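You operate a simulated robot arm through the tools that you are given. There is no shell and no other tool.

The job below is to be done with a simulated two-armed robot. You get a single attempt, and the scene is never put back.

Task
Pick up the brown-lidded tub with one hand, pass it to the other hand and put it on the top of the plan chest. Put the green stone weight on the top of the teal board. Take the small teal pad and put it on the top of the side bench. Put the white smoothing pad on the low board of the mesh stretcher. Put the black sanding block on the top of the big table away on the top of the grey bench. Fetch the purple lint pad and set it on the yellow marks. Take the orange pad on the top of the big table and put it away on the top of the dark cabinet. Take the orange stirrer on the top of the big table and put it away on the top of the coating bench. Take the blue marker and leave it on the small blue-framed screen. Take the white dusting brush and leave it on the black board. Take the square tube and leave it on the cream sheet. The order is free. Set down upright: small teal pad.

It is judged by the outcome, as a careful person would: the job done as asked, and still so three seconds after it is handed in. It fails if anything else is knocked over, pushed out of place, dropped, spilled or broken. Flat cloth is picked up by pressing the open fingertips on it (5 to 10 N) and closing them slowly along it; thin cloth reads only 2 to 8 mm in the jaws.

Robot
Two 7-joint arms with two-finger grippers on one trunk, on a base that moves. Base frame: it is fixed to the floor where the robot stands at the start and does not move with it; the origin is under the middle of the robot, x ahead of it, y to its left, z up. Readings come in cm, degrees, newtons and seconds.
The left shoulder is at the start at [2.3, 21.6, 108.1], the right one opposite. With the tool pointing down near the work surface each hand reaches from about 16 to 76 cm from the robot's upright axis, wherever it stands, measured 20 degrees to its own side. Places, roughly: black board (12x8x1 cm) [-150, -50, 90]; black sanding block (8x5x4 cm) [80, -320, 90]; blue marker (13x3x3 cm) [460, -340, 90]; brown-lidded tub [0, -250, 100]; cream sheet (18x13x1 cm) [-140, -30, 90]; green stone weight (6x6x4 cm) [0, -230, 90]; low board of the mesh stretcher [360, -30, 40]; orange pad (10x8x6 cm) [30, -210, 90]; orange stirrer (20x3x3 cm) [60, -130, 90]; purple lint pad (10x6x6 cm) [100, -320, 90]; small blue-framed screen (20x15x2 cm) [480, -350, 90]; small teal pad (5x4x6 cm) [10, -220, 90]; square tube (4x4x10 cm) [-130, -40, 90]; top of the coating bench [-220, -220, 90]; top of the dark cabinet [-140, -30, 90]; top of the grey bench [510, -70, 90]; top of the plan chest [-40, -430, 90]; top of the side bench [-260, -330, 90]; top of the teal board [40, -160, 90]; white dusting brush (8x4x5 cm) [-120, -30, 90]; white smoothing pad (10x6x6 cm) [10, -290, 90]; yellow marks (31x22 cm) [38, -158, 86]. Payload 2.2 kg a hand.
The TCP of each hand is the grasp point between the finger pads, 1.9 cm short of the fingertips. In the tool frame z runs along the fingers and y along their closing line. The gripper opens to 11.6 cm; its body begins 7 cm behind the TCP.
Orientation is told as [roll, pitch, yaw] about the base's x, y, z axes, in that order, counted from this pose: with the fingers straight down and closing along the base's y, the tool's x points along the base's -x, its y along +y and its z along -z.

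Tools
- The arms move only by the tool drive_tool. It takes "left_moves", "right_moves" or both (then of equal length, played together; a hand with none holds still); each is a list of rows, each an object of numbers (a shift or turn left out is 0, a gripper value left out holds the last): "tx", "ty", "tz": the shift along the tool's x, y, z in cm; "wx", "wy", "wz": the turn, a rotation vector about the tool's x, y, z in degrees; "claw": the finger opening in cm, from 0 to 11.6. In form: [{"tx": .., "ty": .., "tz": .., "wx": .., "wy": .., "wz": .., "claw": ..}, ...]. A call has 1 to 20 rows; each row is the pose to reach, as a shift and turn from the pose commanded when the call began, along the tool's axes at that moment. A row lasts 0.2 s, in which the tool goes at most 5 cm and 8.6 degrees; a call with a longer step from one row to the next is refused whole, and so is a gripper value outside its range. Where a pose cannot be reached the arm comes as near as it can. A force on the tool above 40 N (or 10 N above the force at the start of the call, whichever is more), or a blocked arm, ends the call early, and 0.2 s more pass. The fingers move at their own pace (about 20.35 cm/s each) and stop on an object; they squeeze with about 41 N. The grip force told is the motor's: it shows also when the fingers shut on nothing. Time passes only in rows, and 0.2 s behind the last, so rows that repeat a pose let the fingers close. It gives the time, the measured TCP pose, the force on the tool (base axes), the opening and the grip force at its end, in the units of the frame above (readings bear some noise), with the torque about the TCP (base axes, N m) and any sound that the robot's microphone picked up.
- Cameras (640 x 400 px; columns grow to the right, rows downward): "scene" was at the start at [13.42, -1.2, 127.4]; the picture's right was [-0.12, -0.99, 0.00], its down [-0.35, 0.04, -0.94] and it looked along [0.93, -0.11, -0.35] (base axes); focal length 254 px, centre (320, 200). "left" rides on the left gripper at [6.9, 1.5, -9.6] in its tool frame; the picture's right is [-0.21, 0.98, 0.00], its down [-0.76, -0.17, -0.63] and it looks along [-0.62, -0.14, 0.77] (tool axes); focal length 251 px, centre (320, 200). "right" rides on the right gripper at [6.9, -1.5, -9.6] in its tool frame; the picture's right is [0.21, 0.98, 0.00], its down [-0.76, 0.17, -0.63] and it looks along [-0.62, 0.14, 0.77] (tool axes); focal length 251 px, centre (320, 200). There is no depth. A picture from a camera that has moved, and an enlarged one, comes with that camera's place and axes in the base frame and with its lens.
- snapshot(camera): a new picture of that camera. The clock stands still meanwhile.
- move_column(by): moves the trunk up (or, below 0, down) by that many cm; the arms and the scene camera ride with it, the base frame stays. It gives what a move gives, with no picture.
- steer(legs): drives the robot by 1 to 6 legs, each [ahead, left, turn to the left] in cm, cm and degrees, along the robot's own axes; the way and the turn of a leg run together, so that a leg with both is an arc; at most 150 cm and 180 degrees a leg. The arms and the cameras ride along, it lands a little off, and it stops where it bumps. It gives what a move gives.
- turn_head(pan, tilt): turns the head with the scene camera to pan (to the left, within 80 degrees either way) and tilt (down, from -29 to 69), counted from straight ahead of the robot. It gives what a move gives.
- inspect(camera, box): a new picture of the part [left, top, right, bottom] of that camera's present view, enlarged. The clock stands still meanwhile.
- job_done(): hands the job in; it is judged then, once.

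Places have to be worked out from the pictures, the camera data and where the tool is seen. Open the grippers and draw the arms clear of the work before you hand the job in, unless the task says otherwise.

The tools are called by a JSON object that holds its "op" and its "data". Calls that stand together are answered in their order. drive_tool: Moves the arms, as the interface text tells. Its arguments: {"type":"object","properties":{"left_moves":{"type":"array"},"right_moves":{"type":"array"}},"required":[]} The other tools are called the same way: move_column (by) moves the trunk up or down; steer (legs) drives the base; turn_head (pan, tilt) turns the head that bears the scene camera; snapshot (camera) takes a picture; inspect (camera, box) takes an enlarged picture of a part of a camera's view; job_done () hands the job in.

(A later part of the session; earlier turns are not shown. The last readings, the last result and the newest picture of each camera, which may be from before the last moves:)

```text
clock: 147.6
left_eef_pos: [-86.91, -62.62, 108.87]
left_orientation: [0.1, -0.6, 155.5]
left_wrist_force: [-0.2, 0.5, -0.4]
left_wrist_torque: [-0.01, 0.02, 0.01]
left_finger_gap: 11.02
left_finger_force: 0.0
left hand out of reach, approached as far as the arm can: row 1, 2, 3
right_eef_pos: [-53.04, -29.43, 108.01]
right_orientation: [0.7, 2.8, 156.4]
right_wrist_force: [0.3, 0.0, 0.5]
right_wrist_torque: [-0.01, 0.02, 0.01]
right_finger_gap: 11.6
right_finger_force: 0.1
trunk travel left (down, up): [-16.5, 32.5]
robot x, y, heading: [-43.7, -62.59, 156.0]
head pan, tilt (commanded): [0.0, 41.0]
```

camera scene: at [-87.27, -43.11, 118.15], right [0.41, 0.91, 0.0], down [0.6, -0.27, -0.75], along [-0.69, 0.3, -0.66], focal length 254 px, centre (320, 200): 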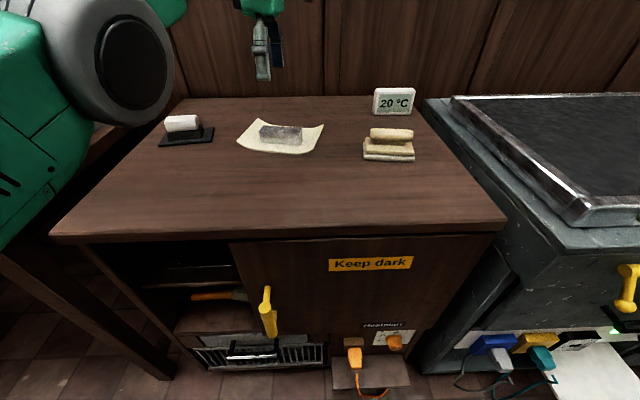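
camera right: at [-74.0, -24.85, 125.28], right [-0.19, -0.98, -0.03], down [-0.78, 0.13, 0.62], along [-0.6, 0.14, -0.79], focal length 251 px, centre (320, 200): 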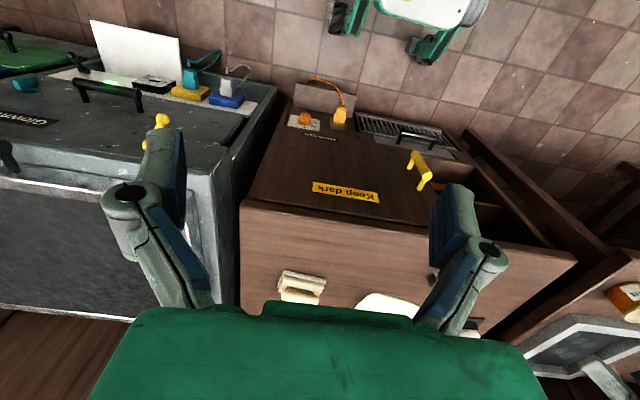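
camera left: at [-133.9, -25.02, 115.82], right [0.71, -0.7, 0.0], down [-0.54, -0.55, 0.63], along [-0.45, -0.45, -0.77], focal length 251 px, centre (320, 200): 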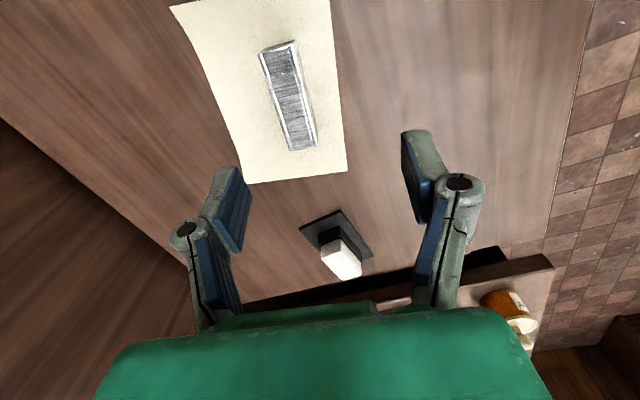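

Hands are tucked. I turn left 95° to look along the aisle and at the table's near edge with its chairs.

{"op": "steer", "data": {"legs": [[0, 0, 95], [0, 0, 0], [0, 0, 0]]}}

{"op": "turn_head", "data": {"pan": 25, "tilt": 25}}

{"op": "snapshot", "data": {"camera": "scene"}}

{"op": "turn_head", "data": {"pan": 70, "tilt": 20}}

{"op": "snapshot", "data": {"camera": "scene"}}

```text
clock: 152.4
left_eef_pos: [-42.18, -105.91, 108.77]
left_orientation: [-0.3, -0.4, -112.6]
left_wrist_force: [-0.1, -0.7, -0.6]
left_wrist_torque: [-0.01, 0.03, -0.02]
left_finger_gap: 11.02
left_finger_force: 0.1
right_eef_pos: [-76.4, -73.11, 108.09]
right_orientation: [0.4, 2.8, -111.8]
right_wrist_force: [-0.2, 0.1, 0.1]
right_wrist_torque: [0.02, -0.02, -0.03]
right_finger_gap: 11.6
right_finger_force: 0.1
trunk travel left (down, up): [-16.5, 32.5]
robot x, y, heading: [-43.95, -62.46, -112.3]
head pan, tilt (commanded): [0.0, 41.0]
```

```text
clock: 153.3
left_eef_pos: [-42.15, -105.69, 108.82]
left_orientation: [-0.2, -0.4, -112.6]
left_wrist_force: [-0.7, 0.0, -0.4]
left_wrist_torque: [0.0, -0.01, 0.01]
left_finger_gap: 10.98
left_finger_force: 0.1
right_eef_pos: [-76.59, -73.07, 107.98]
right_orientation: [0.5, 3.0, -111.8]
right_wrist_force: [0.2, 0.3, -0.2]
right_wrist_torque: [0.05, 0.0, 0.02]
right_finger_gap: 11.61
right_finger_force: 0.0
trunk travel left (down, up): [-16.5, 32.5]
robot x, y, heading: [-43.73, -63.05, -112.3]
head pan, tilt (commanded): [25.0, 25.0]
```

```text
taken
camera scene: at [-45.19, -75.76, 120.65], right [-1.0, -0.05, 0.0], down [-0.02, 0.42, -0.91], along [0.04, -0.9, -0.42], focal length 254 px, centre (320, 200)
```

scene: 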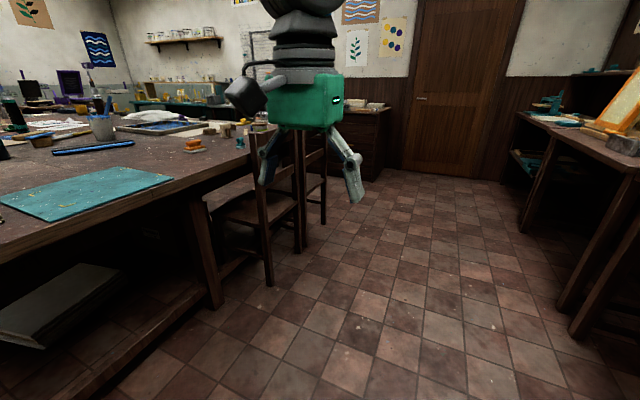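

```text
clock: 154.5
left_eef_pos: [-42.37, -105.79, 108.88]
left_orientation: [-0.1, -0.3, -112.6]
left_wrist_force: [0.4, -0.1, -0.6]
left_wrist_torque: [0.0, 0.03, -0.02]
left_finger_gap: 10.99
left_finger_force: 0.0
right_eef_pos: [-76.67, -72.98, 107.87]
right_orientation: [0.5, 2.9, -111.8]
right_wrist_force: [0.1, 0.5, 0.0]
right_wrist_torque: [-0.01, 0.01, -0.01]
right_finger_gap: 11.62
right_finger_force: 0.1
trunk travel left (down, up): [-16.5, 32.5]
robot x, y, heading: [-44.11, -62.76, -112.3]
head pan, tilt (commanded): [70.0, 20.0]
```

```text
taken
camera scene: at [-38.9, -72.77, 121.48], right [-0.67, -0.74, 0.0], down [-0.25, 0.23, -0.94], along [0.69, -0.63, -0.34], focal length 254 px, centre (320, 200)
```

scene: 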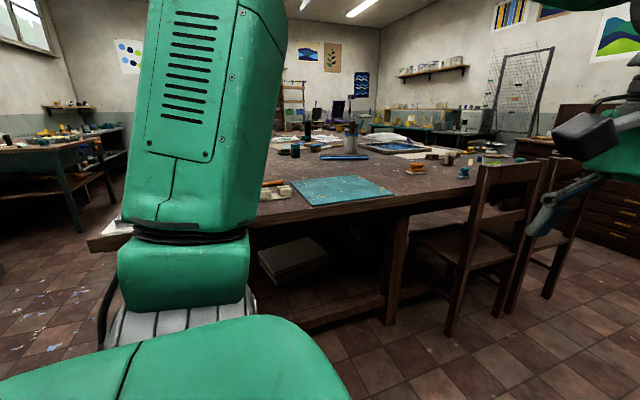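

Two chairs are tucked at the far half of the near edge (backs at about 10–15 cm outside the table). I enlarge the tabletop to identify items.

{"op": "inspect", "data": {"camera": "scene", "box": [240, 120, 400, 220]}}

{"op": "inspect", "data": {"camera": "scene", "box": [380, 120, 540, 220]}}

{"op": "turn_head", "data": {"pan": 35, "tilt": 20}}

{"op": "inspect", "data": {"camera": "scene", "box": [60, 80, 220, 180]}}

{"op": "inspect", "data": {"camera": "scene", "box": [200, 80, 360, 180]}}

```text
4.00 times, centred on (320, 170) of scene
camera zoom: at [-38.9, -72.77, 121.48], right [-0.67, -0.74, 0.0], down [-0.25, 0.23, -0.94], along [0.69, -0.63, -0.34], focal length 1014 px, centre (320, 320)
```

zoom: 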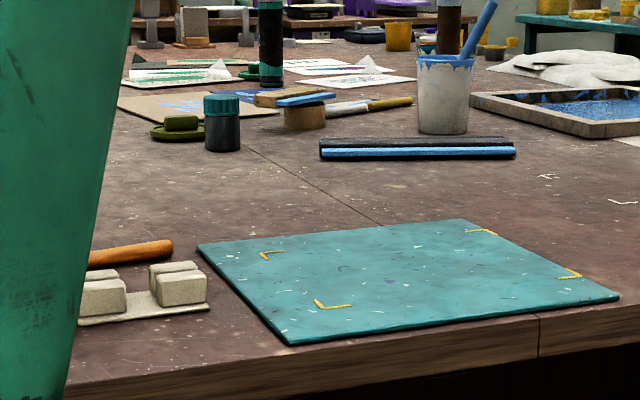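

```text
4.00 times, centred on (460, 170) of scene
camera zoom: at [-38.9, -72.77, 121.48], right [-0.67, -0.74, 0.0], down [-0.25, 0.23, -0.94], along [0.69, -0.63, -0.34], focal length 1014 px, centre (-240, 320)
```

zoom: 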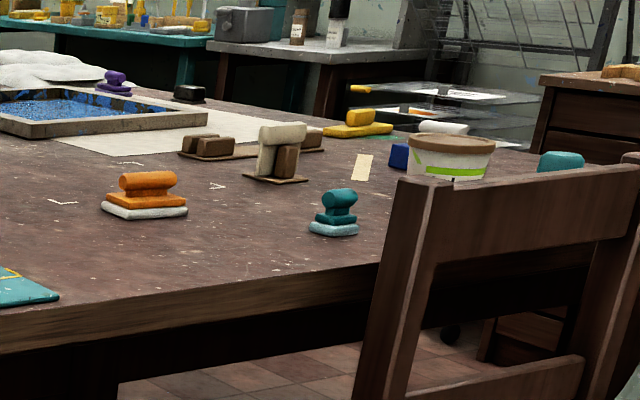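

```text
clock: 155.5
left_eef_pos: [-42.33, -105.79, 108.79]
left_orientation: [-0.1, -0.4, -112.6]
left_wrist_force: [-0.3, -0.1, -0.2]
left_wrist_torque: [0.0, -0.01, -0.01]
left_finger_gap: 11.0
left_finger_force: 0.1
right_eef_pos: [-76.57, -73.04, 107.91]
right_orientation: [0.5, 2.8, -111.9]
right_wrist_force: [-0.3, 0.2, 0.5]
right_wrist_torque: [-0.04, 0.03, 0.03]
right_finger_gap: 11.6
right_finger_force: 0.0
trunk travel left (down, up): [-16.5, 32.5]
robot x, y, heading: [-43.9, -62.66, -112.5]
head pan, tilt (commanded): [35.0, 20.0]
```

```text
4.00 times, centred on (140, 130) of scene
camera zoom: at [-43.62, -75.62, 121.47], right [-0.98, -0.22, 0.0], down [-0.07, 0.34, -0.94], along [0.21, -0.92, -0.34], focal length 1014 px, centre (1040, 480)
```

zoom: 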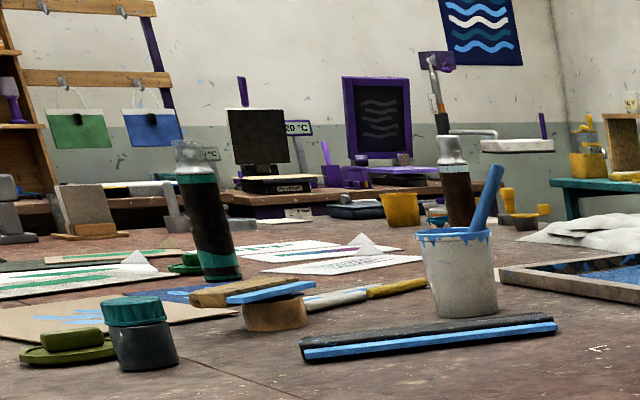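

```text
4.00 times, centred on (280, 130) of scene
camera zoom: at [-43.62, -75.62, 121.47], right [-0.98, -0.22, 0.0], down [-0.07, 0.34, -0.94], along [0.21, -0.92, -0.34], focal length 1014 px, centre (480, 480)
```

zoom: 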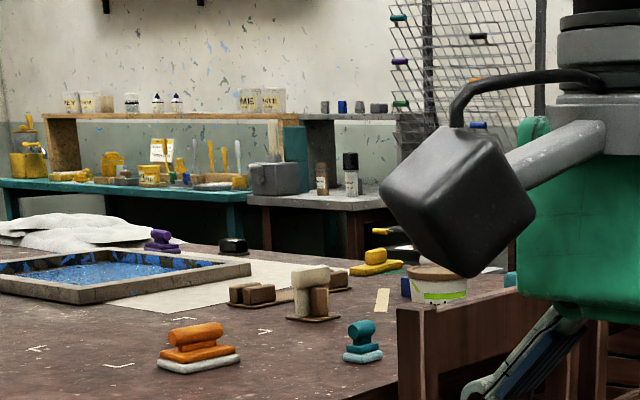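

I can now identify: orange pad, small teal pad with knob, brown-lidded tub, purple lint pad, black block, white pad, and the yellow corner marks on the teal board. I drive toward the table edge in front of the orange pad.

{"op": "steer", "data": {"legs": [[0, 0, 24.7], [105, 0, 0], [0, 0, 0], [0, 0, 68.5], [0, 0, 0], [0, 0, 0]]}}

{"op": "turn_head", "data": {"pan": 0, "tilt": 35}}

{"op": "snapshot", "data": {"camera": "scene"}}

{"op": "snapshot", "data": {"camera": "left"}}

{"op": "snapshot", "data": {"camera": "right"}}

```text
clock: 165.9
left_eef_pos: [3.46, -161.21, 108.78]
left_orientation: [-0.1, -0.4, -19.2]
left_wrist_force: [-0.4, -0.2, 0.7]
left_wrist_torque: [-0.01, -0.02, -0.03]
left_finger_gap: 10.99
left_finger_force: 0.1
right_eef_pos: [-27.21, -197.29, 107.92]
right_orientation: [0.6, 2.9, -18.4]
right_wrist_force: [0.4, -0.4, -0.5]
right_wrist_torque: [0.0, 0.0, 0.0]
right_finger_gap: 11.57
right_finger_force: 0.0
trunk travel left (down, up): [-16.5, 32.5]
robot x, y, heading: [-39.66, -165.65, -19.0]
head pan, tilt (commanded): [35.0, 20.0]
```

```text
clock: 166.9
left_eef_pos: [3.43, -161.14, 108.89]
left_orientation: [-0.1, -0.6, -19.2]
left_wrist_force: [0.4, 0.5, -0.1]
left_wrist_torque: [0.01, 0.03, -0.02]
left_finger_gap: 10.95
left_finger_force: 0.1
right_eef_pos: [-27.35, -197.17, 107.99]
right_orientation: [0.5, 3.0, -18.4]
right_wrist_force: [0.3, -0.8, 0.3]
right_wrist_torque: [0.02, -0.01, 0.04]
right_finger_gap: 11.58
right_finger_force: 0.0
trunk travel left (down, up): [-16.5, 32.5]
robot x, y, heading: [-39.31, -165.47, -18.9]
head pan, tilt (commanded): [0.0, 35.0]
```

```text
taken
camera scene: at [-27.23, -169.8, 119.07], right [-0.32, -0.95, 0.0], down [-0.54, 0.19, -0.82], along [0.77, -0.26, -0.58], focal length 254 px, centre (320, 200)
```

scene: 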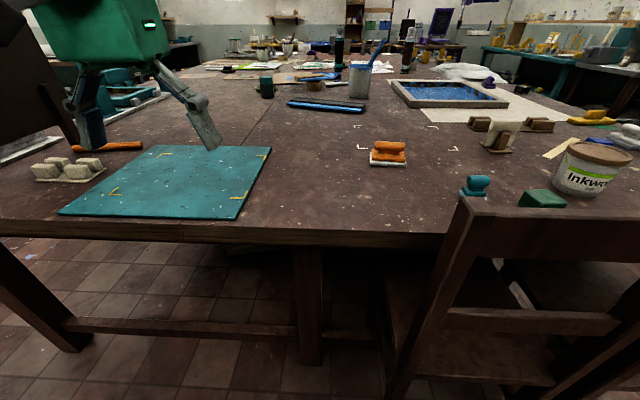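

```text
taken
camera left: at [-2.69, -157.31, 118.46], right [0.52, 0.85, 0.0], down [0.66, -0.4, 0.64], along [0.54, -0.34, -0.77], focal length 251 px, centre (320, 200)
```

left: 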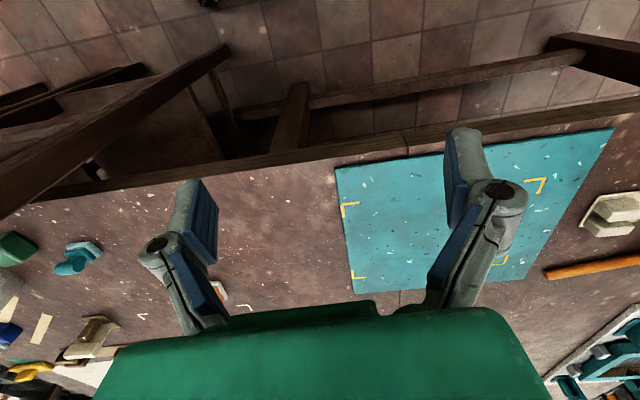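

```text
taken
camera right: at [-33.91, -196.77, 117.96], right [0.11, 0.99, 0.02], down [0.8, -0.1, 0.59], along [0.59, -0.05, -0.8], focal length 251 px, centre (320, 200)
```

right: 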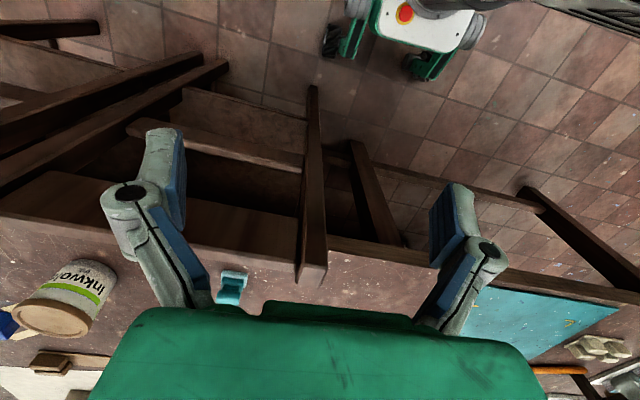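

All items are in view. The orange pad ≈(28,-209) is about 80 cm away; I go diagonally closer, keeping clear of the chair post at about (-8,-200).

{"op": "steer", "data": {"legs": [[0, 0, 35], [16, 0, 0], [0, 0, -35], [0, 0, 0], [0, 0, 0], [0, 0, 0]]}}

{"op": "snapshot", "data": {"camera": "scene"}}

{"op": "snapshot", "data": {"camera": "right"}}

```text
clock: 172.6
left_eef_pos: [18.93, -155.37, 108.92]
left_orientation: [-0.1, -0.5, -17.7]
left_wrist_force: [-0.3, 1.2, 0.1]
left_wrist_torque: [-0.01, 0.03, -0.02]
left_finger_gap: 11.02
left_finger_force: 0.0
right_eef_pos: [-10.92, -192.26, 107.98]
right_orientation: [0.5, 3.0, -17.0]
right_wrist_force: [0.0, -1.1, 0.0]
right_wrist_torque: [0.02, -0.01, 0.01]
right_finger_gap: 11.59
right_finger_force: 0.1
trunk travel left (down, up): [-16.5, 32.5]
robot x, y, heading: [-24.01, -160.26, -17.5]
head pan, tilt (commanded): [0.0, 35.0]
```

```text
taken
camera scene: at [-11.5, -164.82, 119.07], right [-0.3, -0.95, 0.0], down [-0.55, 0.17, -0.82], along [0.78, -0.25, -0.58], focal length 254 px, centre (320, 200)
```

scene: 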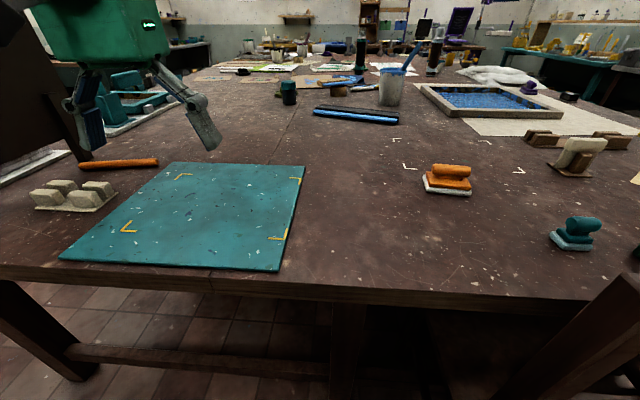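

```text
taken
camera right: at [-17.49, -191.91, 117.97], right [0.08, 1.0, 0.02], down [0.8, -0.08, 0.59], along [0.59, -0.03, -0.8], focal length 251 px, centre (320, 200)
```

right: 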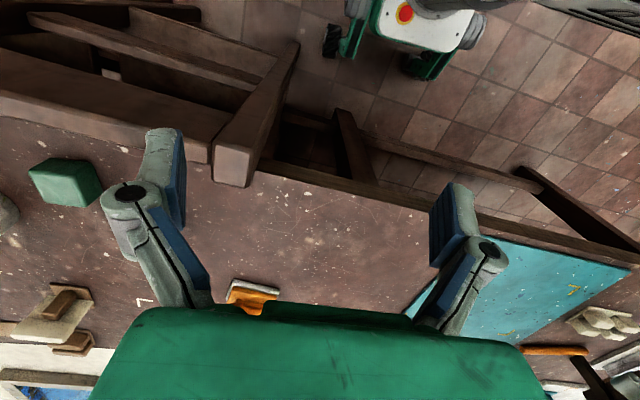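

I enlarge the orange pad, teal pad and the stirrer area.

{"op": "inspect", "data": {"camera": "scene", "box": [380, 130, 540, 230]}}

{"op": "inspect", "data": {"camera": "scene", "box": [20, 130, 180, 230]}}

```text
4.00 times, centred on (460, 180) of scene
camera zoom: at [-11.5, -164.82, 119.07], right [-0.3, -0.95, 0.0], down [-0.55, 0.17, -0.82], along [0.78, -0.25, -0.58], focal length 1014 px, centre (-240, 280)
```

zoom: 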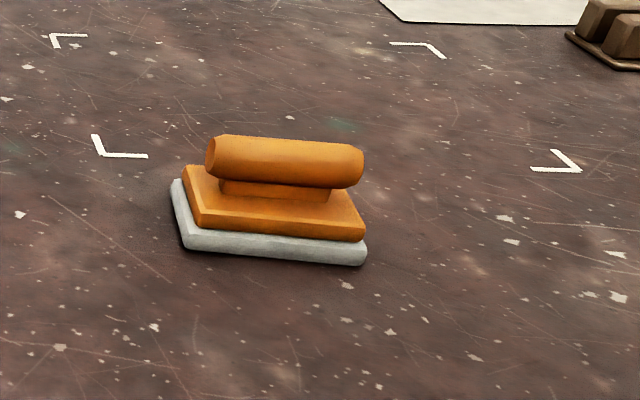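

```text
4.00 times, centred on (100, 180) of scene
camera zoom: at [-11.5, -164.82, 119.07], right [-0.3, -0.95, 0.0], down [-0.55, 0.17, -0.82], along [0.78, -0.25, -0.58], focal length 1014 px, centre (1200, 280)
```

zoom: 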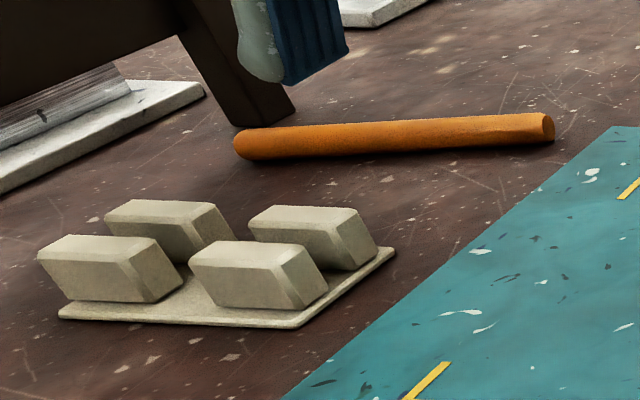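

The orange pad's handle is a lateral bar at ≈(28.4,-209, z≈91), axis direction -114°. I bring the right hand over it high up, then rotate to grip across the bar.

{"op": "drive_tool", "data": {"right_moves": [{"tx": -4.5, "ty": -0.5, "wy": -1}, {"tx": -9, "ty": -1, "wy": -2}, {"tx": -13.5, "ty": -1.5, "wy": -3}, {"tx": -18, "ty": -2, "wy": -3}, {"tx": -22.5, "ty": -2.5, "wy": -3}, {"tx": -27, "ty": -3, "wy": -3}, {"tx": -31.5, "ty": -3.5, "wy": -3}, {"tx": -36, "ty": -4, "wy": -3}, {"tx": -40, "ty": -4.5, "wy": -3}, {"tx": -42.5, "ty": -4.5, "wy": -3}, {"tx": -42.5, "ty": -4.5, "wy": -3}]}}

{"op": "snapshot", "data": {"camera": "scene"}}

{"op": "snapshot", "data": {"camera": "right"}}

```text
clock: 175.0
left_eef_pos: [18.79, -155.16, 108.92]
left_orientation: [-0.2, -0.6, -17.6]
left_wrist_force: [-0.7, 0.4, -0.4]
left_wrist_torque: [0.01, -0.05, 0.01]
left_finger_gap: 11.03
left_finger_force: 0.2
right_eef_pos: [28.32, -208.97, 105.69]
right_orientation: [0.5, -0.1, -17.1]
right_wrist_force: [0.2, 0.5, 0.5]
right_wrist_torque: [-0.01, -0.01, 0.0]
right_finger_gap: 11.61
right_finger_force: 0.0
trunk travel left (down, up): [-16.5, 32.5]
robot x, y, heading: [-24.1, -160.62, -17.5]
head pan, tilt (commanded): [0.0, 35.0]
```

```text
taken
camera scene: at [-11.32, -164.75, 119.06], right [-0.3, -0.95, 0.0], down [-0.55, 0.17, -0.82], along [0.78, -0.25, -0.58], focal length 254 px, centre (320, 200)
```

scene: 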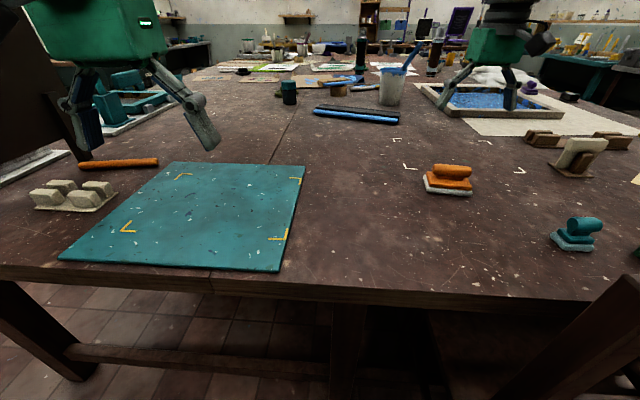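

```text
taken
camera right: at [21.23, -208.42, 115.39], right [0.08, 1.0, 0.01], down [0.77, -0.07, 0.64], along [0.63, -0.05, -0.77], focal length 251 px, centre (320, 200)
```

right: 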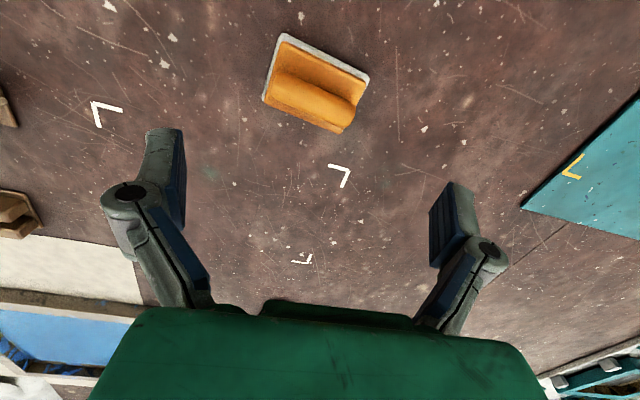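

Confirmed: handle centre ≈(28.1,-209), axis -114°. I rotate the right hand by 97° above it.

{"op": "drive_tool", "data": {"right_moves": [{"wz": 8}, {"wz": 16}, {"wz": 24}, {"wz": 32}, {"wz": 40}, {"wz": 48}, {"wz": 56}, {"wz": 64}, {"wz": 72}, {"wz": 80}, {"wz": 88}, {"wz": 96}, {"wz": 97}, {"wz": 97}]}}

{"op": "snapshot", "data": {"camera": "right"}}

```text
clock: 178.0
left_eef_pos: [18.85, -155.22, 108.89]
left_orientation: [-0.2, -0.5, -17.7]
left_wrist_force: [0.4, 0.0, 0.2]
left_wrist_torque: [-0.02, 0.0, 0.02]
left_finger_gap: 11.01
left_finger_force: 0.0
right_eef_pos: [28.41, -208.8, 105.88]
right_orientation: [0.0, 0.5, -114.2]
right_wrist_force: [-0.5, 0.0, -0.5]
right_wrist_torque: [0.02, -0.03, -0.01]
right_finger_gap: 11.64
right_finger_force: 0.1
trunk travel left (down, up): [-16.5, 32.5]
robot x, y, heading: [-23.71, -160.86, -17.6]
head pan, tilt (commanded): [0.0, 35.0]
```

```text
taken
camera right: at [29.72, -201.92, 115.59], right [0.98, -0.2, 0.0], down [-0.16, -0.76, 0.63], along [-0.13, -0.61, -0.78], focal length 251 px, centre (320, 200)
```

right: 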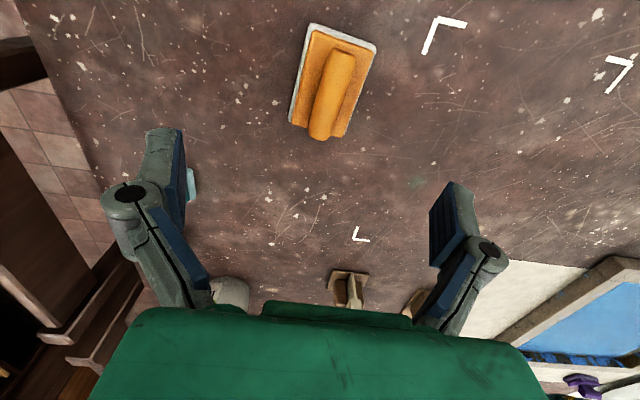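

Offset about 0.8 cm in the closing direction. I correct and descend most of the way, then check.

{"op": "drive_tool", "data": {"right_moves": [{"ty": 0.7, "tx": 0.2, "tz": 3}, {"ty": 0.7, "tx": 0.2, "tz": 6}, {"ty": 0.7, "tx": 0.2, "tz": 9}, {"ty": 0.7, "tx": 0.2, "tz": 11}, {"ty": 0.7, "tx": 0.2, "tz": 11}]}}

{"op": "snapshot", "data": {"camera": "right"}}

{"op": "inspect", "data": {"camera": "scene", "box": [380, 110, 540, 210]}}

```text
clock: 179.2
left_eef_pos: [18.78, -155.24, 108.91]
left_orientation: [-0.2, -0.6, -17.6]
left_wrist_force: [0.6, 0.0, 0.6]
left_wrist_torque: [-0.02, -0.02, 0.03]
left_finger_gap: 11.01
left_finger_force: 0.1
right_eef_pos: [29.12, -208.89, 94.73]
right_orientation: [0.1, 0.5, -114.0]
right_wrist_force: [0.4, 0.3, 0.0]
right_wrist_torque: [0.04, 0.02, 0.03]
right_finger_gap: 11.62
right_finger_force: 0.0
trunk travel left (down, up): [-16.5, 32.5]
robot x, y, heading: [-23.55, -160.36, -17.6]
head pan, tilt (commanded): [0.0, 35.0]
```

```text
taken
camera right: at [30.48, -201.91, 104.59], right [0.98, -0.2, 0.0], down [-0.16, -0.76, 0.63], along [-0.12, -0.61, -0.78], focal length 251 px, centre (320, 200)
```

right: 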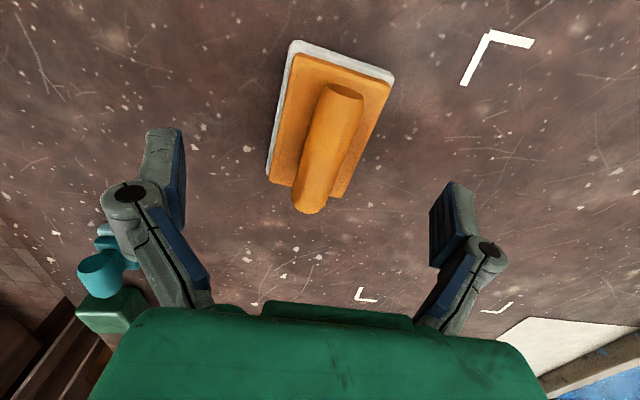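

```text
4.00 times, centred on (460, 160) of scene
camera zoom: at [-11.27, -164.74, 119.05], right [-0.3, -0.95, 0.0], down [-0.55, 0.17, -0.82], along [0.78, -0.25, -0.58], focal length 1014 px, centre (-240, 360)
```

zoom: 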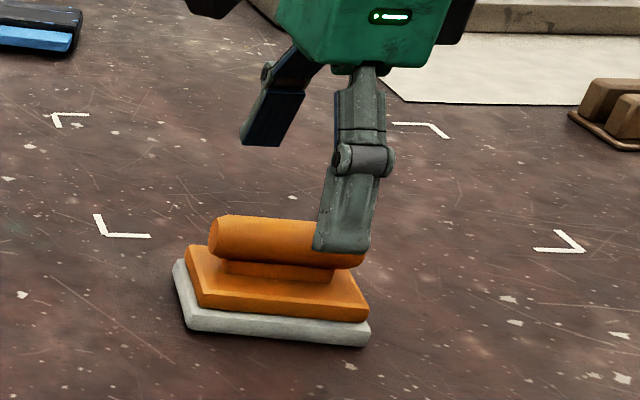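

Centred on the bar. I descend the last 3.6 cm and close on the handle.

{"op": "drive_tool", "data": {"right_moves": [{"ty": 0.3, "tz": 1.5}, {"ty": 0.3, "tz": 2.8}, {"ty": 0.3, "tz": 3.6}, {"ty": 0.3, "tz": 3.6}, {"ty": 0.3, "tz": 3.6, "claw": 8}, {"ty": 0.3, "tz": 3.6, "claw": 5}, {"ty": 0.3, "tz": 3.6, "claw": 3}, {"ty": 0.3, "tz": 3.6, "claw": 1}, {"ty": 0.3, "tz": 3.6, "claw": 1}]}}

{"op": "snapshot", "data": {"camera": "right"}}

```text
clock: 181.2
left_eef_pos: [18.78, -155.09, 108.9]
left_orientation: [-0.3, -0.6, -17.7]
left_wrist_force: [-0.7, 0.2, 0.0]
left_wrist_torque: [0.01, 0.03, 0.0]
left_finger_gap: 11.0
left_finger_force: 0.1
right_eef_pos: [29.45, -209.09, 91.14]
right_orientation: [-0.1, 0.5, -114.0]
right_wrist_force: [-0.4, -0.3, 0.3]
right_wrist_torque: [0.03, 0.0, 0.02]
right_finger_gap: 2.61
right_finger_force: 41.0
trunk travel left (down, up): [-16.5, 32.5]
robot x, y, heading: [-23.85, -160.68, -17.4]
head pan, tilt (commanded): [0.0, 35.0]
```

```text
taken
camera right: at [30.79, -202.24, 100.93], right [0.98, -0.2, 0.0], down [-0.16, -0.76, 0.63], along [-0.12, -0.61, -0.78], focal length 251 px, centre (320, 200)
```

right: 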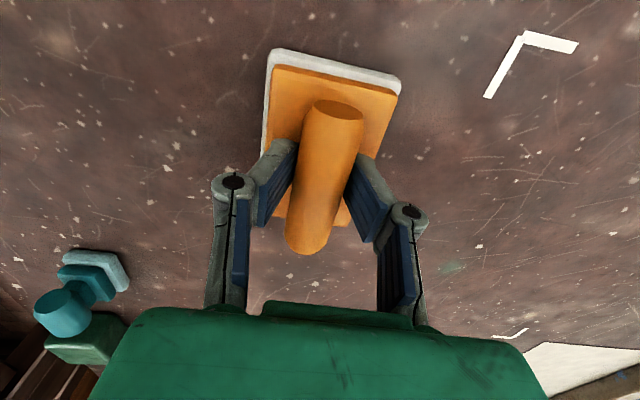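

The handle is held (2.6 cm, 41 N). I lift straight up, then retract and turn back to the carrying pose.

{"op": "drive_tool", "data": {"right_moves": [{"tz": -2}, {"tz": -5}, {"tz": -9}, {"tz": -13}, {"tz": -17}, {"tz": -17, "tx": 0.8, "ty": -2, "wz": -8}, {"tz": -18, "tx": 1.6, "ty": -4, "wz": -16}, {"tz": -18, "tx": 2.4, "ty": -6, "wz": -24}, {"tz": -18, "tx": 3.2, "ty": -8, "wz": -32}, {"tz": -18, "tx": 4, "ty": -10, "wz": -40}, {"tz": -18, "tx": 4.8, "ty": -12, "wz": -48}, {"tz": -18, "tx": 5.6, "ty": -14.5, "wz": -56}, {"tz": -18, "tx": 6.4, "ty": -17, "wz": -64}, {"tz": -18, "tx": 7.2, "ty": -19, "wz": -72}, {"tz": -18, "tx": 8, "ty": -21, "wz": -80}, {"tz": -18, "tx": 8.8, "ty": -23, "wz": -88}, {"tz": -18, "tx": 9.4, "ty": -24.8, "wz": -96}, {"tz": -18, "tx": 9.4, "ty": -24.8, "wz": -97}]}}

{"op": "snapshot", "data": {"camera": "scene"}}

{"op": "snapshot", "data": {"camera": "right"}}

```text
clock: 185.0
left_eef_pos: [18.74, -155.29, 108.95]
left_orientation: [-0.2, -0.5, -17.8]
left_wrist_force: [0.5, 0.3, -0.1]
left_wrist_torque: [0.01, -0.02, -0.01]
left_finger_gap: 10.99
left_finger_force: 0.0
right_eef_pos: [10.57, -190.56, 109.23]
right_orientation: [0.5, 0.0, -17.0]
right_wrist_force: [-0.1, -0.2, -0.5]
right_wrist_torque: [-0.02, -0.02, -0.02]
right_finger_gap: 2.63
right_finger_force: 40.7
trunk travel left (down, up): [-16.5, 32.5]
robot x, y, heading: [-23.91, -160.89, -17.2]
head pan, tilt (commanded): [0.0, 35.0]
```

```text
taken
camera scene: at [-11.4, -164.77, 119.06], right [-0.3, -0.95, 0.0], down [-0.55, 0.17, -0.82], along [0.78, -0.25, -0.58], focal length 254 px, centre (320, 200)
```

scene: 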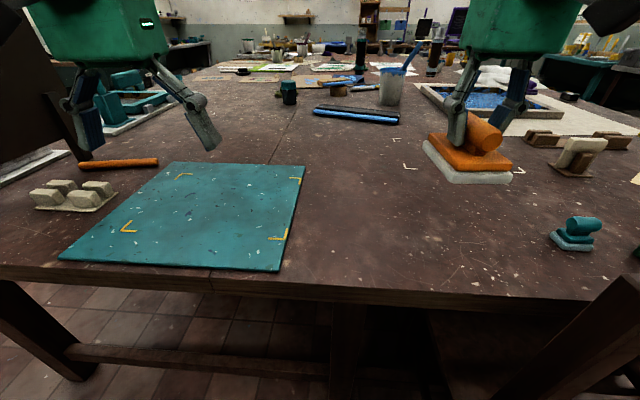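

```text
taken
camera right: at [3.44, -190.01, 118.88], right [0.08, 1.0, 0.01], down [0.77, -0.07, 0.64], along [0.63, -0.04, -0.77], focal length 251 px, centre (320, 200)
```

right: 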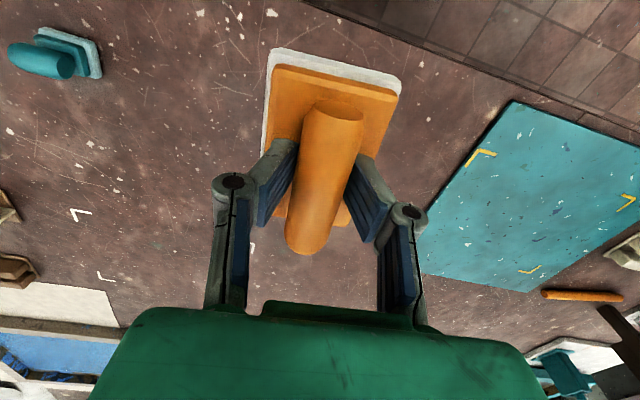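

The orange pad hangs safely. Next the stirrer at ≈(63,-132): I retract the left hand a bit and move along the table edge with turns only, keeping clear of the standing sign.

{"op": "drive_tool", "data": {"left_moves": [{"tx": 3, "ty": 1}, {"tx": 6, "ty": 2}, {"tx": 9, "ty": 3}, {"tx": 9, "ty": 3}]}}

{"op": "steer", "data": {"legs": [[0, 0, 78], [30.3, 0, 0], [0, 0, -79.5], [0, 0, 0], [0, 0, 0]]}}

{"op": "snapshot", "data": {"camera": "scene"}}

{"op": "snapshot", "data": {"camera": "left"}}

```text
clock: 186.0
left_eef_pos: [11.26, -149.74, 108.85]
left_orientation: [-0.1, -0.4, -17.7]
left_wrist_force: [0.1, -0.3, 0.5]
left_wrist_torque: [0.04, 0.01, -0.05]
left_finger_gap: 11.01
left_finger_force: 0.1
right_eef_pos: [10.67, -190.55, 109.18]
right_orientation: [0.5, -0.1, -17.0]
right_wrist_force: [-0.2, 1.2, -0.9]
right_wrist_torque: [-0.02, -0.02, 0.0]
right_finger_gap: 2.6
right_finger_force: 41.0
trunk travel left (down, up): [-16.5, 32.5]
robot x, y, heading: [-23.63, -160.62, -17.4]
head pan, tilt (commanded): [0.0, 35.0]
```

```text
clock: 195.4
left_eef_pos: [26.48, -124.62, 108.9]
left_orientation: [-0.3, -0.5, -19.7]
left_wrist_force: [-1.1, 0.3, -0.1]
left_wrist_torque: [0.02, 0.0, 0.0]
left_finger_gap: 11.01
left_finger_force: 0.0
right_eef_pos: [24.52, -165.34, 109.17]
right_orientation: [0.4, -0.2, -19.1]
right_wrist_force: [-1.4, 0.2, -1.1]
right_wrist_torque: [0.01, -0.01, -0.02]
right_finger_gap: 2.61
right_finger_force: 41.6
trunk travel left (down, up): [-16.5, 32.5]
robot x, y, heading: [-8.92, -134.41, -19.4]
head pan, tilt (commanded): [0.0, 35.0]
```

```text
taken
camera scene: at [3.36, -138.88, 119.07], right [-0.34, -0.94, 0.0], down [-0.54, 0.19, -0.82], along [0.77, -0.27, -0.58], focal length 254 px, centre (320, 200)
```

scene: 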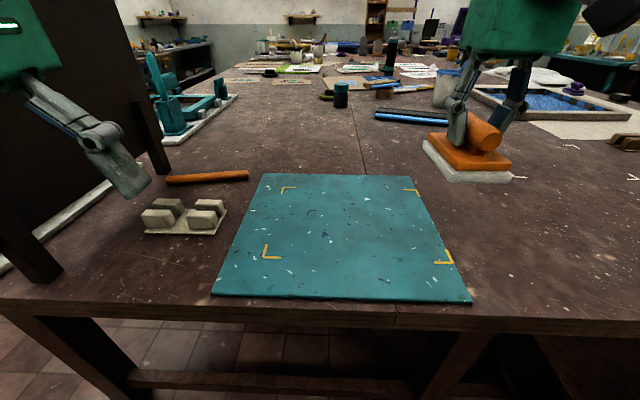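

```text
taken
camera left: at [20.53, -120.77, 118.43], right [0.53, 0.85, 0.0], down [0.65, -0.41, 0.64], along [0.54, -0.34, -0.77], focal length 251 px, centre (320, 200)
```

left: 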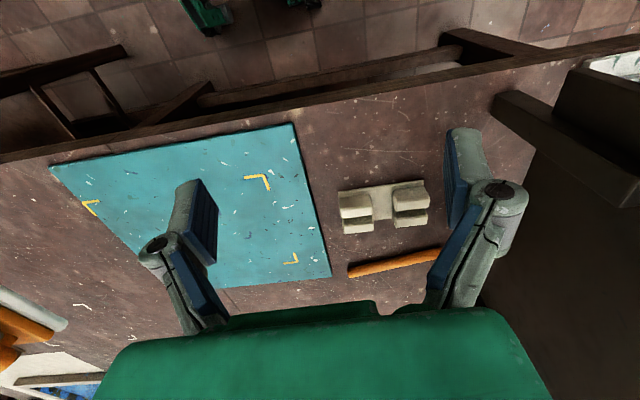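

The stirrer lies from (65,-122) to (62,-140); the sign stands behind its left end. I extend the left hand over its right-of-centre part with a 7 cm opening, then rotate.

{"op": "drive_tool", "data": {"left_moves": [{"tx": -4.7, "ty": 0.3, "claw": 7}, {"tx": -9.4, "ty": 0.6}, {"tx": -14.1, "ty": 0.9}, {"tx": -18.8, "ty": 1.2}, {"tx": -23.5, "ty": 1.5}, {"tx": -28.2, "ty": 1.8}, {"tx": -33, "ty": 2.1}, {"tx": -37.7, "ty": 2.4}, {"tx": -37.7, "ty": 2.4}]}}

{"op": "drive_tool", "data": {"left_moves": [{"wz": -8}, {"wz": -16}, {"wz": -24}, {"wz": -32}, {"wz": -40}, {"wz": -48}, {"wz": -56}, {"wz": -64}, {"wz": -72}, {"wz": -80}, {"wz": -88}, {"wz": -96}, {"wz": -99.8}, {"wz": -99.8}]}}

{"op": "snapshot", "data": {"camera": "left"}}

{"op": "snapshot", "data": {"camera": "scene"}}

```text
clock: 197.4
left_eef_pos: [61.62, -135.32, 109.46]
left_orientation: [-0.2, -0.6, -19.9]
left_wrist_force: [-1.0, -0.7, 1.7]
left_wrist_torque: [-0.04, -0.05, 0.02]
left_finger_gap: 7.0
left_finger_force: 0.2
left hand out of reach, approached as far as the arm can: row 8, 9
right_eef_pos: [23.85, -165.37, 109.6]
right_orientation: [0.5, -0.5, -19.1]
right_wrist_force: [-1.2, -0.5, -0.6]
right_wrist_torque: [-0.02, -0.03, 0.01]
right_finger_gap: 2.63
right_finger_force: 41.3
trunk travel left (down, up): [-16.5, 32.5]
robot x, y, heading: [-8.9, -134.41, -19.8]
head pan, tilt (commanded): [0.0, 35.0]
```

```text
clock: 200.4
left_eef_pos: [61.89, -135.03, 109.1]
left_orientation: [-0.7, 0.4, 80.1]
left_wrist_force: [-0.3, 0.5, -0.3]
left_wrist_torque: [-0.01, -0.01, 0.01]
left_finger_gap: 7.0
left_finger_force: 0.0
right_eef_pos: [24.28, -165.49, 109.17]
right_orientation: [0.5, -0.2, -19.1]
right_wrist_force: [0.2, -0.4, -0.1]
right_wrist_torque: [-0.01, 0.01, 0.04]
right_finger_gap: 2.63
right_finger_force: 40.7
trunk travel left (down, up): [-16.5, 32.5]
robot x, y, heading: [-8.83, -134.34, -19.5]
head pan, tilt (commanded): [0.0, 35.0]
```

```text
taken
camera left: at [59.17, -141.4, 118.69], right [-0.92, 0.38, -0.01], down [0.29, 0.72, 0.63], along [0.25, 0.58, -0.78], focal length 251 px, centre (320, 200)
```

left: 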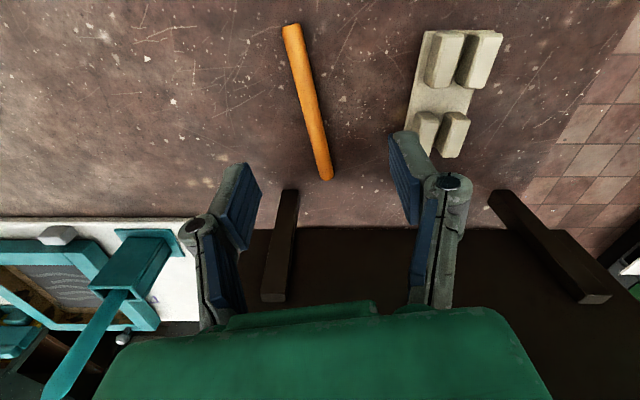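

```text
taken
camera scene: at [3.52, -139.06, 119.04], right [-0.34, -0.94, 0.0], down [-0.54, 0.19, -0.82], along [0.77, -0.27, -0.58], focal length 254 px, centre (320, 200)
```

scene: 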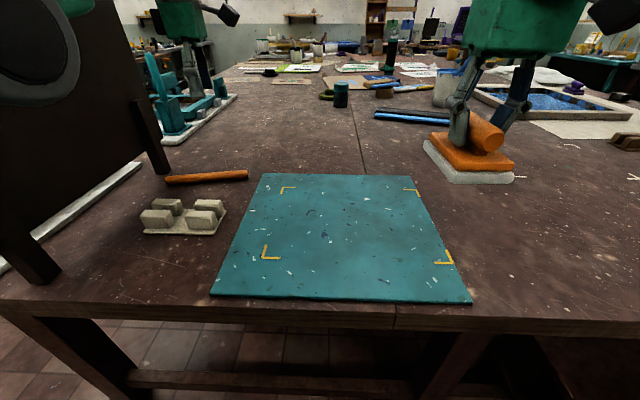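

The stirrer's line passes x≈64 at y≈-135; the arm is at its limit here, so I drive 3 cm forward and check.

{"op": "steer", "data": {"legs": [[3, 0, 0], [0, 0, 0], [0, 0, 0]]}}

{"op": "drive_tool", "data": {"left_moves": [{"tz": 3}, {"tz": 6}, {"tz": 9}, {"tz": 9}]}}

{"op": "snapshot", "data": {"camera": "left"}}

```text
clock: 201.9
left_eef_pos: [64.74, -136.02, 108.9]
left_orientation: [-0.5, 0.3, 80.0]
left_wrist_force: [-0.3, 0.9, -0.4]
left_wrist_torque: [0.03, -0.01, 0.01]
left_finger_gap: 6.98
left_finger_force: 0.1
right_eef_pos: [27.13, -166.47, 109.22]
right_orientation: [0.6, -0.2, -19.1]
right_wrist_force: [-1.2, -0.8, -0.1]
right_wrist_torque: [-0.03, 0.01, 0.01]
right_finger_gap: 2.6
right_finger_force: 41.0
trunk travel left (down, up): [-16.5, 32.5]
robot x, y, heading: [-6.11, -135.3, -19.3]
head pan, tilt (commanded): [0.0, 35.0]
```

```text
clock: 202.9
left_eef_pos: [64.4, -136.02, 100.29]
left_orientation: [-0.7, 0.2, 79.9]
left_wrist_force: [0.5, -0.2, 0.1]
left_wrist_torque: [0.01, 0.01, -0.03]
left_finger_gap: 6.97
left_finger_force: 0.1
right_eef_pos: [26.69, -166.35, 109.41]
right_orientation: [0.6, -0.3, -19.1]
right_wrist_force: [0.0, -0.2, -0.2]
right_wrist_torque: [0.02, 0.05, 0.0]
right_finger_gap: 2.6
right_finger_force: 40.8
trunk travel left (down, up): [-16.5, 32.5]
robot x, y, heading: [-6.27, -135.64, -19.6]
head pan, tilt (commanded): [0.0, 35.0]
```

```text
taken
camera left: at [61.5, -142.45, 109.93], right [-0.92, 0.38, -0.01], down [0.29, 0.72, 0.63], along [0.25, 0.58, -0.78], focal length 251 px, centre (320, 200)
```

left: 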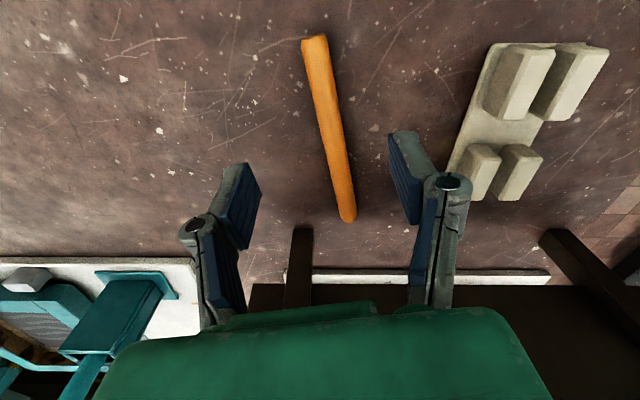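

Aligned within 0.5 cm. I descend over the stirrer and close.

{"op": "drive_tool", "data": {"left_moves": [{"ty": 0.5, "tz": 3}, {"ty": 0.5, "tz": 6}, {"ty": 0.5, "tz": 8.5}, {"ty": 0.5, "tz": 10}, {"ty": 0.5, "tz": 11}, {"ty": 0.5, "tz": 11.3}, {"ty": 0.5, "tz": 11.3}]}}

{"op": "snapshot", "data": {"camera": "left"}}

```text
clock: 204.5
left_eef_pos: [64.03, -136.03, 88.76]
left_orientation: [-0.7, 0.3, 80.0]
left_wrist_force: [1.1, 0.2, 0.2]
left_wrist_torque: [0.01, 0.01, 0.0]
left_finger_gap: 7.0
left_finger_force: 0.1
right_eef_pos: [26.76, -166.32, 109.35]
right_orientation: [0.5, -0.3, -19.2]
right_wrist_force: [-1.0, 1.4, -0.8]
right_wrist_torque: [-0.03, -0.01, -0.03]
right_finger_gap: 2.63
right_finger_force: 41.4
trunk travel left (down, up): [-16.5, 32.5]
robot x, y, heading: [-6.06, -135.6, -19.9]
head pan, tilt (commanded): [0.0, 35.0]
```

```text
taken
camera left: at [61.28, -142.42, 98.45], right [-0.92, 0.38, -0.01], down [0.29, 0.72, 0.63], along [0.25, 0.58, -0.78], focal length 251 px, centre (320, 200)
```

left: 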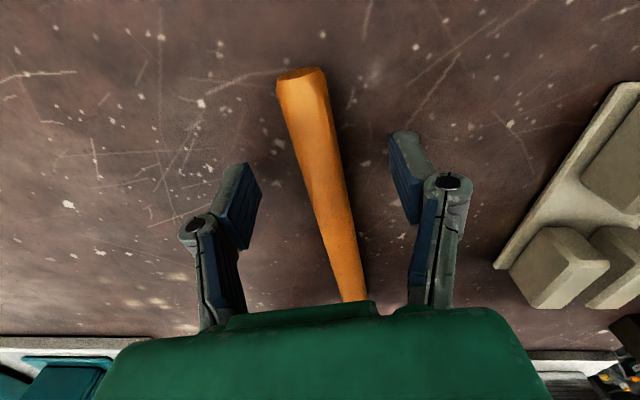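

The stirrer is centred between the fingers. I close and lift.

{"op": "drive_tool", "data": {"left_moves": [{"claw": 5}, {"claw": 3}, {"claw": 1}, {"claw": 0.5}, {"claw": 0.5}, {"claw": 0.5}]}}

{"op": "drive_tool", "data": {"left_moves": [{"tz": -2}, {"tz": -5}, {"tz": -9}, {"tz": -13}, {"tz": -17}, {"tz": -20}, {"tz": -20}]}}

{"op": "snapshot", "data": {"camera": "left"}}

```text
clock: 205.9
left_eef_pos: [64.04, -135.99, 88.75]
left_orientation: [-0.7, 0.2, 80.0]
left_wrist_force: [-0.7, -1.4, 0.3]
left_wrist_torque: [-0.01, 0.0, -0.04]
left_finger_gap: 2.19
left_finger_force: 40.6
right_eef_pos: [26.58, -166.29, 109.3]
right_orientation: [0.5, -0.3, -19.0]
right_wrist_force: [0.7, -0.6, -1.3]
right_wrist_torque: [0.0, 0.0, 0.02]
right_finger_gap: 2.62
right_finger_force: 40.6
trunk travel left (down, up): [-16.5, 32.5]
robot x, y, heading: [-5.76, -135.54, -19.7]
head pan, tilt (commanded): [0.0, 35.0]
```

```text
clock: 207.5
left_eef_pos: [63.7, -135.87, 108.8]
left_orientation: [-0.8, 0.3, 79.9]
left_wrist_force: [0.4, 0.4, 0.2]
left_wrist_torque: [-0.01, 0.03, 0.03]
left_finger_gap: 2.14
left_finger_force: 41.3
right_eef_pos: [26.66, -166.46, 109.55]
right_orientation: [0.5, -0.2, -19.2]
right_wrist_force: [0.3, -0.6, 0.0]
right_wrist_torque: [0.0, -0.01, -0.02]
right_finger_gap: 2.62
right_finger_force: 41.0
trunk travel left (down, up): [-16.5, 32.5]
robot x, y, heading: [-6.57, -135.33, -19.7]
head pan, tilt (commanded): [0.0, 35.0]
```

```text
taken
camera left: at [61.01, -142.16, 118.43], right [-0.92, 0.38, -0.01], down [0.29, 0.72, 0.63], along [0.25, 0.58, -0.78], focal length 251 px, centre (320, 200)
```

left: 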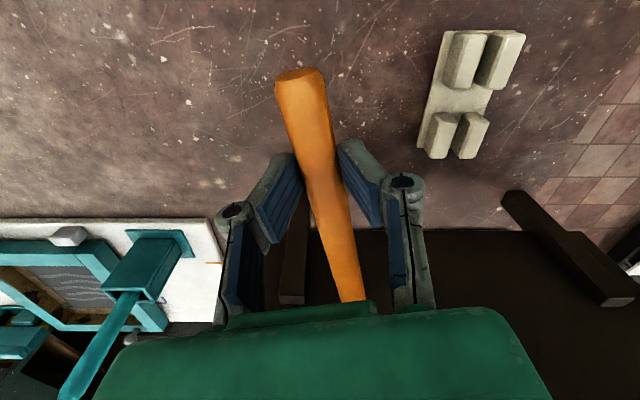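

The stirrer is held. I move it away from the sign first, then retract and turn it to point forward.

{"op": "drive_tool", "data": {"left_moves": [{"tx": 4}, {"tx": 8}, {"tx": 8, "ty": 2.3, "wz": 7.7}, {"tx": 8, "ty": 4.6, "wz": 15.4}, {"tx": 8, "ty": 6.9, "wz": 23}, {"tx": 8, "ty": 9.2, "wz": 31}, {"tx": 7.5, "ty": 11.5, "wz": 38.5}, {"tx": 7, "ty": 13.8, "wz": 46}, {"tx": 6.5, "ty": 16, "wz": 54}, {"tx": 6, "ty": 18.4, "wz": 61.5}, {"tx": 5.5, "ty": 20.7, "wz": 69}, {"tx": 5, "ty": 23, "wz": 77}, {"tx": 4.5, "ty": 25.3, "wz": 85}, {"tx": 4, "ty": 27.6, "wz": 92.5}, {"tx": 3.5, "ty": 30, "wz": 99.5}, {"tx": 3, "ty": 31.9, "wz": 99.5}, {"tx": 3, "ty": 31.9, "wz": 99.5}]}}

{"op": "snapshot", "data": {"camera": "scene"}}

```text
clock: 211.1
left_eef_pos: [31.97, -133.26, 108.53]
left_orientation: [-0.2, -0.9, -19.5]
left_wrist_force: [-0.4, 0.5, -0.3]
left_wrist_torque: [0.0, 0.01, 0.05]
left_finger_gap: 2.13
left_finger_force: 40.9
left hand out of reach, approached as far as the arm can: row 1, 2
right_eef_pos: [26.69, -166.27, 109.4]
right_orientation: [0.4, -0.2, -19.2]
right_wrist_force: [0.3, 0.2, -1.1]
right_wrist_torque: [0.0, 0.0, -0.04]
right_finger_gap: 2.61
right_finger_force: 41.2
trunk travel left (down, up): [-16.5, 32.5]
robot x, y, heading: [-6.1, -135.21, -19.4]
head pan, tilt (commanded): [0.0, 35.0]
```

```text
taken
camera scene: at [6.08, -139.94, 119.06], right [-0.34, -0.94, 0.0], down [-0.54, 0.19, -0.82], along [0.77, -0.27, -0.58], focal length 254 px, centre (320, 200)
```

scene: 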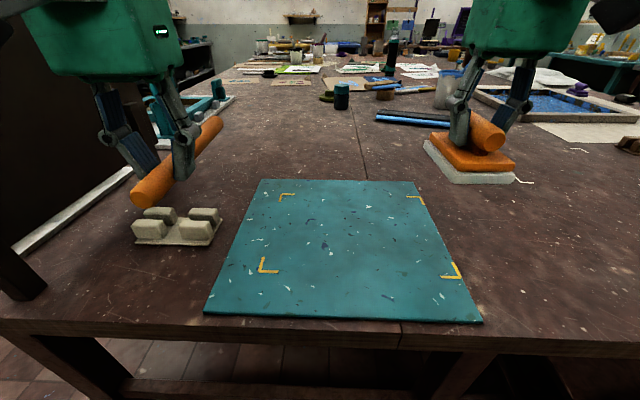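

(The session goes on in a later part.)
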